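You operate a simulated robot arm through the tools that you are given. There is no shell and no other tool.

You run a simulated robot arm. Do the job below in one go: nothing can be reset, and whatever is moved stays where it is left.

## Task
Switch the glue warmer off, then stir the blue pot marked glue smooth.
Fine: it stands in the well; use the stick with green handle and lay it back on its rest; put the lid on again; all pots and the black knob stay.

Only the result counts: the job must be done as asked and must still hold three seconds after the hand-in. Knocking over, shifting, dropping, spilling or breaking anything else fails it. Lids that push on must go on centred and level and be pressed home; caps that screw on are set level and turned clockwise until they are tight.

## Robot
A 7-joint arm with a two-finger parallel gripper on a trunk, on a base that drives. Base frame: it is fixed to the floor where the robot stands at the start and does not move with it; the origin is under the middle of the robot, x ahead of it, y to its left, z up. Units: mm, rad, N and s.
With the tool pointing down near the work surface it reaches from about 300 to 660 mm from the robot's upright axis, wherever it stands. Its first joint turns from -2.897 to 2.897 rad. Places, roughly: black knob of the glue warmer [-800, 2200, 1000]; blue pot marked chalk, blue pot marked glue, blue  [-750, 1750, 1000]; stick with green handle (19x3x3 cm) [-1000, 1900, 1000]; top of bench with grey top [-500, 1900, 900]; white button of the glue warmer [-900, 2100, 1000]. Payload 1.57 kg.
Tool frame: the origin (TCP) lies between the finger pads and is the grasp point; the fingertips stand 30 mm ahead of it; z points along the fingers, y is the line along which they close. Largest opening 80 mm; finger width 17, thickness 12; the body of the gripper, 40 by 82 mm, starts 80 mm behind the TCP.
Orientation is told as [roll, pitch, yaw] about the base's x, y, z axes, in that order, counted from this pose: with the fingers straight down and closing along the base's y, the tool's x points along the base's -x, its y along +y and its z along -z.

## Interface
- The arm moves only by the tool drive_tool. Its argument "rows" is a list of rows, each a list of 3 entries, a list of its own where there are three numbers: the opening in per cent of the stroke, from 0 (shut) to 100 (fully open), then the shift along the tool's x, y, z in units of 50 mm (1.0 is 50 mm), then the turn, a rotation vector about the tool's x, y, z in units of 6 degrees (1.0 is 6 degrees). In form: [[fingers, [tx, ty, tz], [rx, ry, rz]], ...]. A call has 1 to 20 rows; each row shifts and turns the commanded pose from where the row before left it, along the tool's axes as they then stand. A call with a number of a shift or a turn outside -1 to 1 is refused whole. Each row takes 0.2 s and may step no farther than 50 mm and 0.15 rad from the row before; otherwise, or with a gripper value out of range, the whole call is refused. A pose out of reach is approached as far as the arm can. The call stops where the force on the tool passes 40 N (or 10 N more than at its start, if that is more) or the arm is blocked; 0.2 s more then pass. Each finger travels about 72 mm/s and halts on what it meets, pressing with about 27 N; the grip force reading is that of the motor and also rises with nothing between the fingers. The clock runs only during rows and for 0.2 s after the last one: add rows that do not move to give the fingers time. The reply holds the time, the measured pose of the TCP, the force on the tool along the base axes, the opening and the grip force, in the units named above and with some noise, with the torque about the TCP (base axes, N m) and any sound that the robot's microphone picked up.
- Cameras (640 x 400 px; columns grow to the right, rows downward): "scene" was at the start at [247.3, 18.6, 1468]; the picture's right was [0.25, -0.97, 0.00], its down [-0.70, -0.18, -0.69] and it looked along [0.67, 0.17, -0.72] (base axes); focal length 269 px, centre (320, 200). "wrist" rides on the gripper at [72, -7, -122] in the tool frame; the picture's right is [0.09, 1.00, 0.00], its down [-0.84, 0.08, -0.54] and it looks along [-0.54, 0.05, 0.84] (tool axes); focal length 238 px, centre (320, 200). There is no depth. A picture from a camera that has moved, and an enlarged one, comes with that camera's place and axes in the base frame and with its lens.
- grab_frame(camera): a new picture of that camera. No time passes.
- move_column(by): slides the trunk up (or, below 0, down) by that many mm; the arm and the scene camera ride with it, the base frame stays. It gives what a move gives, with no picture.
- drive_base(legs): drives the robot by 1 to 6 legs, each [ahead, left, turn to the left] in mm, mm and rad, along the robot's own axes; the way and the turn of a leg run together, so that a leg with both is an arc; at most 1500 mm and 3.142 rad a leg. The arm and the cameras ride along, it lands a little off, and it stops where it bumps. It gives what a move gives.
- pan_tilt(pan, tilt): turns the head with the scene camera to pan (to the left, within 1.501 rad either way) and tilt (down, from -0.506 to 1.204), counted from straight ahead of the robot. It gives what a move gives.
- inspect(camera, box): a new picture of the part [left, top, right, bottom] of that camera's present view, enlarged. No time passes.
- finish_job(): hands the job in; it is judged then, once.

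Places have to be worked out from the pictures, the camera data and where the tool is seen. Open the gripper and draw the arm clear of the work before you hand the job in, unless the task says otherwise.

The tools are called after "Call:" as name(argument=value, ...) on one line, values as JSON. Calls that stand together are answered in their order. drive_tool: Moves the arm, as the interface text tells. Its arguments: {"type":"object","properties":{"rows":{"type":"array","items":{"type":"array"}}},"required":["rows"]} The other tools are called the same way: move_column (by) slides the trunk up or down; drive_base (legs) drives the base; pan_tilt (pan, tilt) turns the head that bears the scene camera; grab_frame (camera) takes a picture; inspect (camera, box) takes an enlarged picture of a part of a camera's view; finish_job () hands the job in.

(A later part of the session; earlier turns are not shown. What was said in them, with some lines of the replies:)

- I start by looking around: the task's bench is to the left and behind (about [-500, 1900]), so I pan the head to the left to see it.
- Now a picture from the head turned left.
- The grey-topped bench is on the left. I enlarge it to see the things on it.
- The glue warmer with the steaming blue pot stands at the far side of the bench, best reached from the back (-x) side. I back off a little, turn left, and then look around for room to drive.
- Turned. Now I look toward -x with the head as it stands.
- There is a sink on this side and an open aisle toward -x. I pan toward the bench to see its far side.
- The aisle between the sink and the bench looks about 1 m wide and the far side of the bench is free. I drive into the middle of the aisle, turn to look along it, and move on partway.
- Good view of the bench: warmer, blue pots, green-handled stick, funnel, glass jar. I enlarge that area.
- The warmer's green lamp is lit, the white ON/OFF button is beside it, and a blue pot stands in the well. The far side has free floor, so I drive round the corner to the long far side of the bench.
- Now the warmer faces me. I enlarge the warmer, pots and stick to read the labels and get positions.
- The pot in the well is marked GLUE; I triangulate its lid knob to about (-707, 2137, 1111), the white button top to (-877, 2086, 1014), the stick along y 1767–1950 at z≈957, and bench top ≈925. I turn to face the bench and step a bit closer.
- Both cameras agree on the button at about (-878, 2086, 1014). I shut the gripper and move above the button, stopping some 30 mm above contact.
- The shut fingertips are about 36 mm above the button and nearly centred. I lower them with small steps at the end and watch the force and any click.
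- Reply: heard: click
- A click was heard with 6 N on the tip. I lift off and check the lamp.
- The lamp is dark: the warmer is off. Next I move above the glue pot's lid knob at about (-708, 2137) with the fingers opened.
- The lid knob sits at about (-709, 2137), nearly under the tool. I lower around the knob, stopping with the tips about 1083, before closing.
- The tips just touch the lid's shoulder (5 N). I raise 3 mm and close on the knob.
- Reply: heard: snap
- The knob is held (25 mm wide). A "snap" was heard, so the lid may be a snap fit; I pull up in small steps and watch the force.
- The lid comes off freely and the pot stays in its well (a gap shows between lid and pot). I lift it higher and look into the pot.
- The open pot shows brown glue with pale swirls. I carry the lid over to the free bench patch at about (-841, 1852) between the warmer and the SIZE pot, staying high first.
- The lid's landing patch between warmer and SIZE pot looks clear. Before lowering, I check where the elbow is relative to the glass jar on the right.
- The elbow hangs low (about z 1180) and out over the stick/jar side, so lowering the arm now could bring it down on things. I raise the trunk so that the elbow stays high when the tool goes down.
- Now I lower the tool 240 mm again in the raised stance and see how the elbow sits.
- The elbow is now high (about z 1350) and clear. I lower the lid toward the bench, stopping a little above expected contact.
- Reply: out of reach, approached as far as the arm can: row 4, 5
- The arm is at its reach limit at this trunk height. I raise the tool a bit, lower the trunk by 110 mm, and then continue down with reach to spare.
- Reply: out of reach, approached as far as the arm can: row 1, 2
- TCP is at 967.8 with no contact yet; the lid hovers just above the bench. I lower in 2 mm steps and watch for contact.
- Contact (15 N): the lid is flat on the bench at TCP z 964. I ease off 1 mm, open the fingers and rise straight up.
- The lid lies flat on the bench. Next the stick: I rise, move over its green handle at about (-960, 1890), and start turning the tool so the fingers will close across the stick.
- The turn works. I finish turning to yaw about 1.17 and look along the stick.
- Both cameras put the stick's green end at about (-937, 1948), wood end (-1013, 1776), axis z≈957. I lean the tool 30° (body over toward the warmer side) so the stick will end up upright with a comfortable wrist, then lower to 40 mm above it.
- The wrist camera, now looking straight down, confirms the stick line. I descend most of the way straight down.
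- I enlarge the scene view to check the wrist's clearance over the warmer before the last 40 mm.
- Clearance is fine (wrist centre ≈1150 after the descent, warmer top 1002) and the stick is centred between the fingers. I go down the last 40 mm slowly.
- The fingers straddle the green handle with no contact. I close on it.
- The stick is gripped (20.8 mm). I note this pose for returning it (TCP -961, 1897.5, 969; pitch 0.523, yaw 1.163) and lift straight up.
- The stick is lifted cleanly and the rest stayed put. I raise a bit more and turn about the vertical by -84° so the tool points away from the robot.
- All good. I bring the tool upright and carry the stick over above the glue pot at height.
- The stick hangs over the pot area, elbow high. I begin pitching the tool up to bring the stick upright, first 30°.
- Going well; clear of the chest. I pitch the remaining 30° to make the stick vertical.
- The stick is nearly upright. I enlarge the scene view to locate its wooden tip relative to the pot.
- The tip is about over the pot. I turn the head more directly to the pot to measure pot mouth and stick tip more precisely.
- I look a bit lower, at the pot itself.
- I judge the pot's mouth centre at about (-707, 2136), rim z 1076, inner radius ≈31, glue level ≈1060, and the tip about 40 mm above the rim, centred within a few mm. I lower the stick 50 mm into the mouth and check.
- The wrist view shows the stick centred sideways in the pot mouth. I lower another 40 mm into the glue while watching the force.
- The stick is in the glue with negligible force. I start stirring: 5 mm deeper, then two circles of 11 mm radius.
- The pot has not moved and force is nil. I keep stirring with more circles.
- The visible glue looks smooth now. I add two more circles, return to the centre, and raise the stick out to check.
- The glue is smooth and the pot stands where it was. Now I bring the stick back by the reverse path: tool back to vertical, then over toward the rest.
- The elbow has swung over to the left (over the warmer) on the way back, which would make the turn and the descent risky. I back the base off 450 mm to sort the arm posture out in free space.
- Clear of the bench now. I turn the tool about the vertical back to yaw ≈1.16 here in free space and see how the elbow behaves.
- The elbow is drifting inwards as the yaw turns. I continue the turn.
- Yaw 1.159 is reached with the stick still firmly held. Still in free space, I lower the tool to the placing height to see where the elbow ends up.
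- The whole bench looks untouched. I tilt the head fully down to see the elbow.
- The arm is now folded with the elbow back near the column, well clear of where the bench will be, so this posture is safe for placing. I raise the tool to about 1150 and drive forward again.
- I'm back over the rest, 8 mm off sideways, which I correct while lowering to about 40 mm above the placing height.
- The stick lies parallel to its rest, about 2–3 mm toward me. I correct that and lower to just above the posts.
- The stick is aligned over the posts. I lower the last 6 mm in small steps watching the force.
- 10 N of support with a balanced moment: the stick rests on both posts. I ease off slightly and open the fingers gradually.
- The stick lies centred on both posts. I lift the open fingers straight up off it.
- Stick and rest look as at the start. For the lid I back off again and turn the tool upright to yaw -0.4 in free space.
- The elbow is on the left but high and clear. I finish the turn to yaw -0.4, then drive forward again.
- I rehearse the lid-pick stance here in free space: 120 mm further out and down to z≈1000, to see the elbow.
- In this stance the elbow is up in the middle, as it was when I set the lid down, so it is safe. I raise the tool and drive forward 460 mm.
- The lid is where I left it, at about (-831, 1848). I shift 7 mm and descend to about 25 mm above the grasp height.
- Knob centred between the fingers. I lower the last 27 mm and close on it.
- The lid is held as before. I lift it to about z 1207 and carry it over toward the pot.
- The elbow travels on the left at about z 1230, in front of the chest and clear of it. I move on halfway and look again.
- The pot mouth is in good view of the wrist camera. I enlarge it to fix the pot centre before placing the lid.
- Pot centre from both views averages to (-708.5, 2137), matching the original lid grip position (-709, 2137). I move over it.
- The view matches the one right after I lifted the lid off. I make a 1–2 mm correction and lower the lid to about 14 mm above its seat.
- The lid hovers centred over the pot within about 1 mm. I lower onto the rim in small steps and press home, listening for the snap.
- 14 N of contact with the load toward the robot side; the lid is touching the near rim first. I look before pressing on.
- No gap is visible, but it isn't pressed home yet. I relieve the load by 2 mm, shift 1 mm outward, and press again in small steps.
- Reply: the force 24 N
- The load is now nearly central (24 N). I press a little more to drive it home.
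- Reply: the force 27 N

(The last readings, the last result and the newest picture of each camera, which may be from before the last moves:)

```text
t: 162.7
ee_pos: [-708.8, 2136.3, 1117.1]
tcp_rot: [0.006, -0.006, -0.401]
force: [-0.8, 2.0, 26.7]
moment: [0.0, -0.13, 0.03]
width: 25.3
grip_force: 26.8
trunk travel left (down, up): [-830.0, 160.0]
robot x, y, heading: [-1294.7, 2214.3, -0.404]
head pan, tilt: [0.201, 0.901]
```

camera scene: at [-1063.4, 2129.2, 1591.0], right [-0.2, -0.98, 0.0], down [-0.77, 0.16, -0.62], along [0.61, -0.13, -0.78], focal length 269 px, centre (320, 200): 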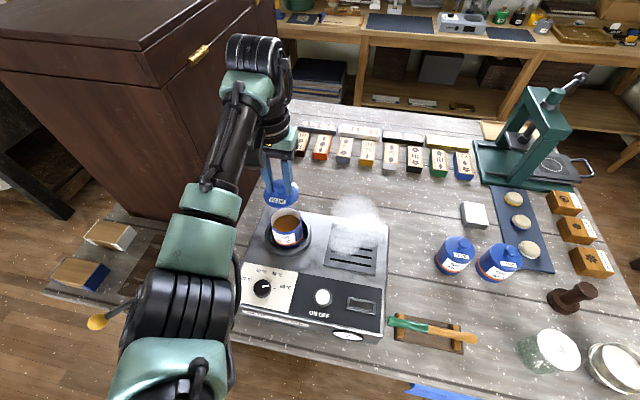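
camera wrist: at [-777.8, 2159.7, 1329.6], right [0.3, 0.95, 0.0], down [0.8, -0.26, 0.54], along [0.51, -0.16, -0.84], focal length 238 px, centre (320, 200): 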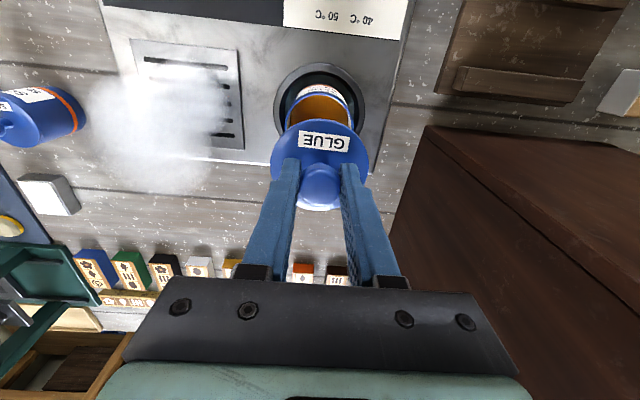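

It went down another 2 mm with the load centred. I look at the seating.

Call:
inspect(camera="scene", box=[230, 160, 350, 260])

Call:
inspect(camera="wrist", box=[240, 40, 400, 220])

```text
4.00 times, centred on (290, 210) of scene
camera zoom: at [-1066.8, 2129.9, 1591.7], right [-0.2, -0.98, 0.0], down [-0.77, 0.16, -0.62], along [0.61, -0.13, -0.78], focal length 1074 px, centre (440, 160)
```

zoom: 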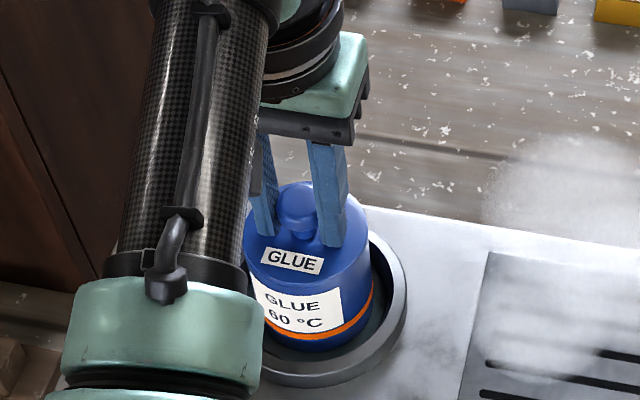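

```text
2.22 times, centred on (320, 130) of wrist
camera zoom: at [-780.3, 2158.5, 1238.1], right [0.3, 0.95, 0.0], down [0.8, -0.26, 0.55], along [0.52, -0.16, -0.84], focal length 530 px, centre (320, 356)
```

zoom: 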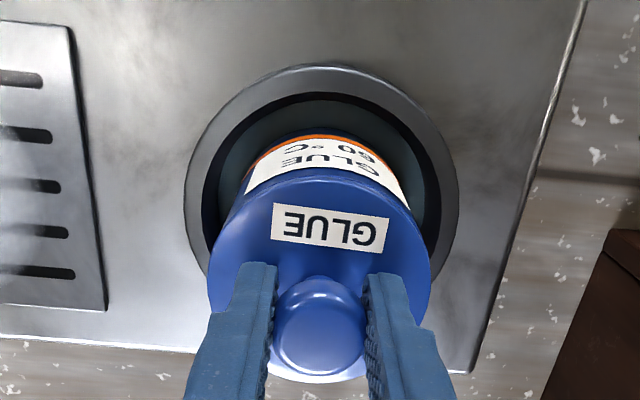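

The lid is level and centred, but the fingers slid down the knob a little. I ease off, open, and rise, then I'll press the lid with the open fingertips on its top, which also lets me compare its height with the original (contact at TCP 1116.5).

Call:
drive_tool(rows=[[0, [0, 0, -0.1], [0, 0, 0]], [45, [0, 0, 0], [0, 0, 0]], [75, [0, 0, 0], [0, 0, 0]], [75, [0, 0, 0], [0, 0, 0]], [75, [0, 0, 0], [0, 0, 0]]])

Call:
inspect(camera="wrist", box=[240, 40, 400, 220])

Call:
inspect(camera="scene", box=[230, 160, 350, 260])

```text
t: 163.9
ee_pos: [-710.3, 2136.4, 1117.5]
tcp_rot: [0.001, 0.005, -0.399]
force: [0.1, 0.0, -0.2]
moment: [-0.03, -0.01, -0.01]
width: 60.1
grip_force: 0.1
trunk travel left (down, up): [-830.0, 160.0]
robot x, y, heading: [-1289.3, 2215.9, -0.407]
head pan, tilt: [0.201, 0.901]
heard: snap
```

```text
2.22 times, centred on (320, 130) of wrist
camera zoom: at [-778.8, 2158.4, 1239.6], right [0.3, 0.95, 0.0], down [0.8, -0.26, 0.54], along [0.51, -0.16, -0.84], focal length 530 px, centre (320, 356)
```

zoom: 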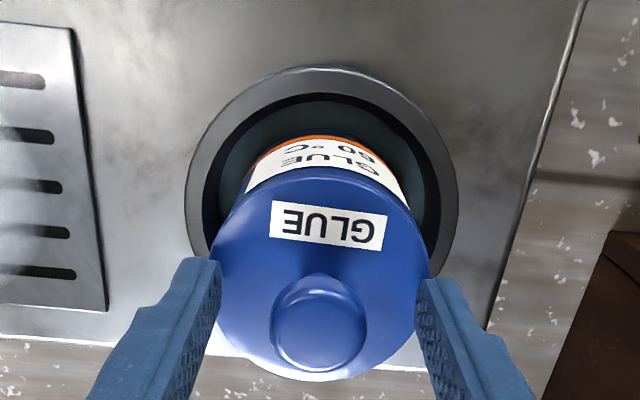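

```text
4.00 times, centred on (290, 210) of scene
camera zoom: at [-1063.4, 2129.3, 1591.0], right [-0.2, -0.98, 0.0], down [-0.77, 0.16, -0.62], along [0.61, -0.13, -0.78], focal length 1074 px, centre (440, 160)
```

zoom: 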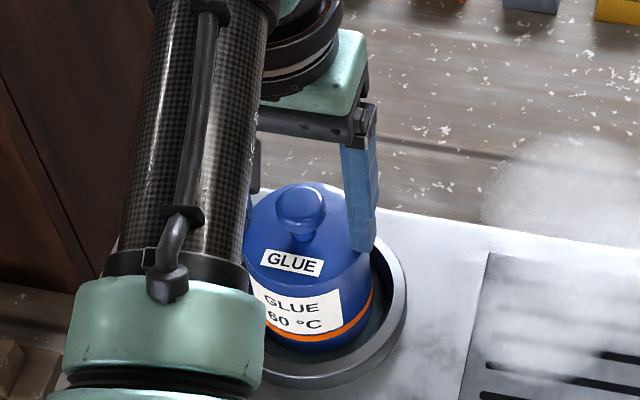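

Another "snap" was heard as I let go, so the lid has likely seated. I verify by touching its top with the open fingertips: the original state gave 5 N at TCP 1116.5.

Call:
drive_tool(rows=[[75, [0, 0, 0.02], [0, 0, 0]], [75, [0, 0, 0.02], [0, 0, 0]], [75, [0, 0, 0], [0, 0, 0]]])

```text
t: 164.7
ee_pos: [-709.3, 2137.1, 1116.9]
tcp_rot: [-0.002, 0.002, -0.399]
force: [0.1, -0.1, 0.2]
moment: [0.01, -0.04, 0.0]
width: 60.0
grip_force: 0.0
trunk travel left (down, up): [-830.0, 160.0]
robot x, y, heading: [-1290.5, 2213.7, -0.406]
head pan, tilt: [0.201, 0.901]
```

No contact yet at 1116.9. I continue down in 1 mm steps.

Call:
drive_tool(rows=[[75, [0, 0, 0.02], [0, 0, 0]], [75, [0, 0, 0.02], [0, 0, 0]], [75, [0, 0, 0], [0, 0, 0]]])

```text
t: 165.5
ee_pos: [-709.6, 2136.5, 1116.5]
tcp_rot: [0.003, -0.001, -0.399]
force: [0.8, 1.0, 10.6]
moment: [-0.03, -0.01, 0.03]
width: 60.4
grip_force: 0.2
trunk travel left (down, up): [-830.0, 160.0]
robot x, y, heading: [-1293.3, 2213.1, -0.406]
head pan, tilt: [0.201, 0.901]
```

Contact at exactly the original height (TCP 1116.5) with zero moment: the lid is home and level. I press a bit more to make sure.

Call:
drive_tool(rows=[[75, [0, 0, 0.03], [0, 0, 0]], [75, [0, 0, 0.03], [0, 0, 0]], [75, [0, 0, 0.02], [0, 0, 0]], [75, [0, 0, 0], [0, 0, 0]]])

```text
t: 166.5
ee_pos: [-709.1, 2136.1, 1115.2]
tcp_rot: [0.003, -0.008, -0.4]
force: [0.6, 1.1, 32.0]
moment: [-0.27, 0.09, 0.08]
width: 60.3
grip_force: 0.1
trunk travel left (down, up): [-830.0, 160.0]
robot x, y, heading: [-1295.9, 2211.6, -0.405]
head pan, tilt: [0.201, 0.901]
```

Pressed with 32 N, no further movement. I rise clear and look at the result.

Call:
drive_tool(rows=[[75, [0, 0, -0.2], [0, 0, 0]], [75, [0, 0, -0.4], [0, 0, 0]], [75, [0, 0, -0.7], [0, 0, 0]], [75, [0, 0, -0.7], [0, 0, 0]], [75, [0, 0, -0.5], [0, 0, 0]], [75, [0, 0, 0], [0, 0, 0]]])

Call:
grab_frame(camera="wrist")

Call:
inspect(camera="scene", box=[230, 160, 350, 260])

```text
t: 167.9
ee_pos: [-708.4, 2136.4, 1234.9]
tcp_rot: [0.001, 0.004, -0.4]
force: [0.0, -0.9, -1.4]
moment: [0.02, -0.01, -0.02]
width: 60.0
grip_force: 0.0
trunk travel left (down, up): [-830.0, 160.0]
robot x, y, heading: [-1294.7, 2211.7, -0.403]
head pan, tilt: [0.201, 0.901]
```

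```text
taken
camera wrist: at [-777.6, 2158.3, 1356.6], right [0.3, 0.95, 0.0], down [0.8, -0.26, 0.54], along [0.51, -0.16, -0.84], focal length 238 px, centre (320, 200)
```

wrist: 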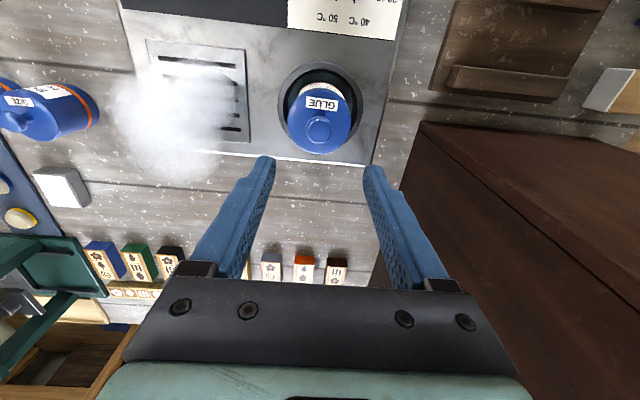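

```text
4.00 times, centred on (290, 210) of scene
camera zoom: at [-1063.1, 2129.3, 1590.9], right [-0.2, -0.98, 0.0], down [-0.77, 0.16, -0.62], along [0.61, -0.13, -0.78], focal length 1074 px, centre (440, 160)
```

zoom: 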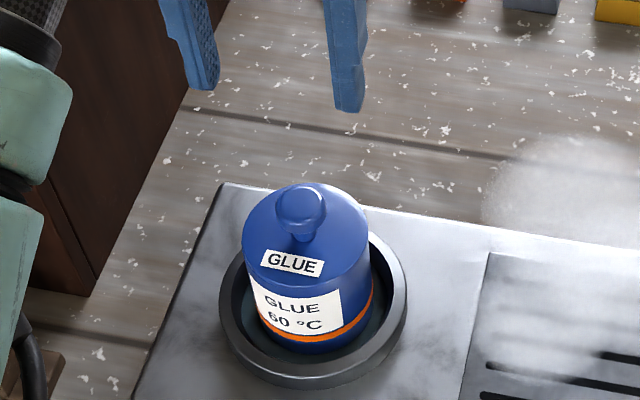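

The lid sits level and flush. I back the robot away from the bench and check the whole scene.

Call:
drive_base(legs=[[-450, 0, 0]])

Call:
pan_tilt(pan=0.0, tilt=0.65)

Call:
grab_frame(camera="scene")

Call:
grab_frame(camera="wrist")

```text
t: 170.7
ee_pos: [-1122.1, 2313.1, 1235.1]
tcp_rot: [0.001, 0.004, -0.404]
force: [0.2, 0.0, 0.0]
moment: [0.01, -0.01, 0.01]
width: 59.9
grip_force: 0.1
trunk travel left (down, up): [-830.0, 160.0]
robot x, y, heading: [-1710.8, 2391.4, -0.408]
head pan, tilt: [0.201, 0.901]
```

```text
t: 171.4
ee_pos: [-1122.6, 2312.1, 1234.8]
tcp_rot: [0.0, 0.003, -0.404]
force: [-0.2, -0.3, 0.0]
moment: [0.0, 0.02, 0.03]
width: 59.8
grip_force: 0.1
trunk travel left (down, up): [-830.0, 160.0]
robot x, y, heading: [-1706.4, 2390.5, -0.406]
head pan, tilt: [0.0, 0.649]
```

```text
taken
camera scene: at [-1471.8, 2288.0, 1611.4], right [-0.4, -0.92, 0.0], down [-0.56, 0.24, -0.8], along [0.73, -0.32, -0.61], focal length 269 px, centre (320, 200)
```

scene: 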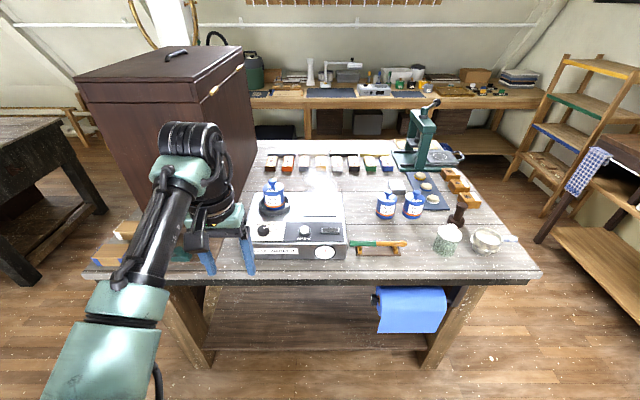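

```text
taken
camera wrist: at [-1191.9, 2335.1, 1356.5], right [0.31, 0.95, 0.0], down [0.8, -0.26, 0.54], along [0.51, -0.16, -0.84], focal length 238 px, centre (320, 200)
```

wrist: 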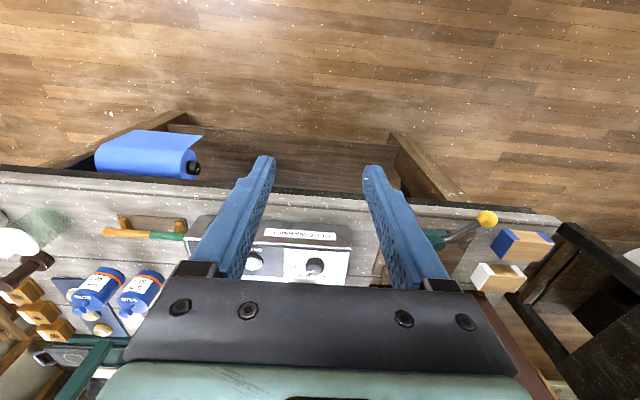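

I enlarge the warmer, pot, pots and stick for a last check.

Call:
inspect(camera="scene", box=[240, 165, 360, 265])

Call:
inspect(camera="scene", box=[330, 180, 450, 265])

```text
4.00 times, centred on (300, 215) of scene
camera zoom: at [-1471.8, 2288.0, 1611.4], right [-0.4, -0.92, 0.0], down [-0.56, 0.24, -0.8], along [0.73, -0.32, -0.61], focal length 1074 px, centre (400, 140)
```

zoom: 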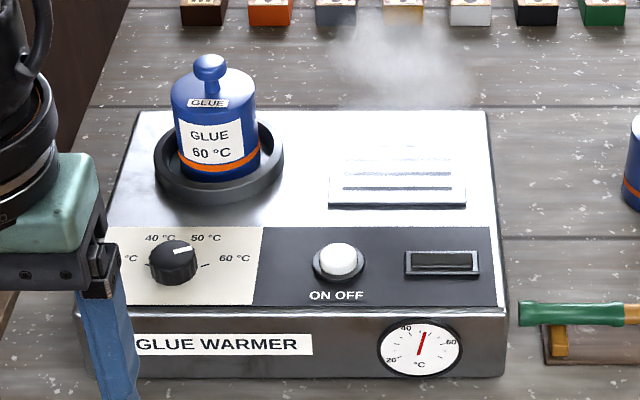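

```text
4.71 times, centred on (390, 222) of scene
camera zoom: at [-1471.8, 2288.0, 1611.4], right [-0.4, -0.92, 0.0], down [-0.56, 0.24, -0.8], along [0.73, -0.32, -0.61], focal length 1264 px, centre (-9, 94)
```

zoom: 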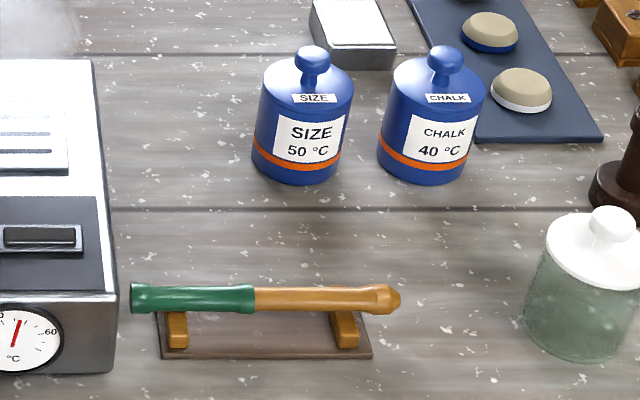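

The lamp is dark, the gauge is falling and the knob is unchanged. The glue pot is lidded in its well, the stick is on its rest, and the other pots are untouched. The gripper is open and clear, so I hand the job in.

Call:
finish_job()

```text
The job is handed in.
```

The glue warmer is off and the glue is stirred smooth; the job is handed in.

- **Warmer:** I pressed the white button once. The lamp went dark and the gauge has been falling since. The black knob is where it was.
- **Glue pot:** I gave it eight circles with the green-handled stick. The pale swirls were gone when I checked, and the pot stayed in its well.
- **Lid:** It is back on the glue pot, level and centred. I pressed it with 32 N and it sits at its original height.
- **Stick:** It lies on both posts of its rest, in the same position as before, to within a few millimetres.
- **The rest:** The SIZE and CHALK pots and everything else on the bench look untouched. The gripper is open and the robot is backed clear of the bench.
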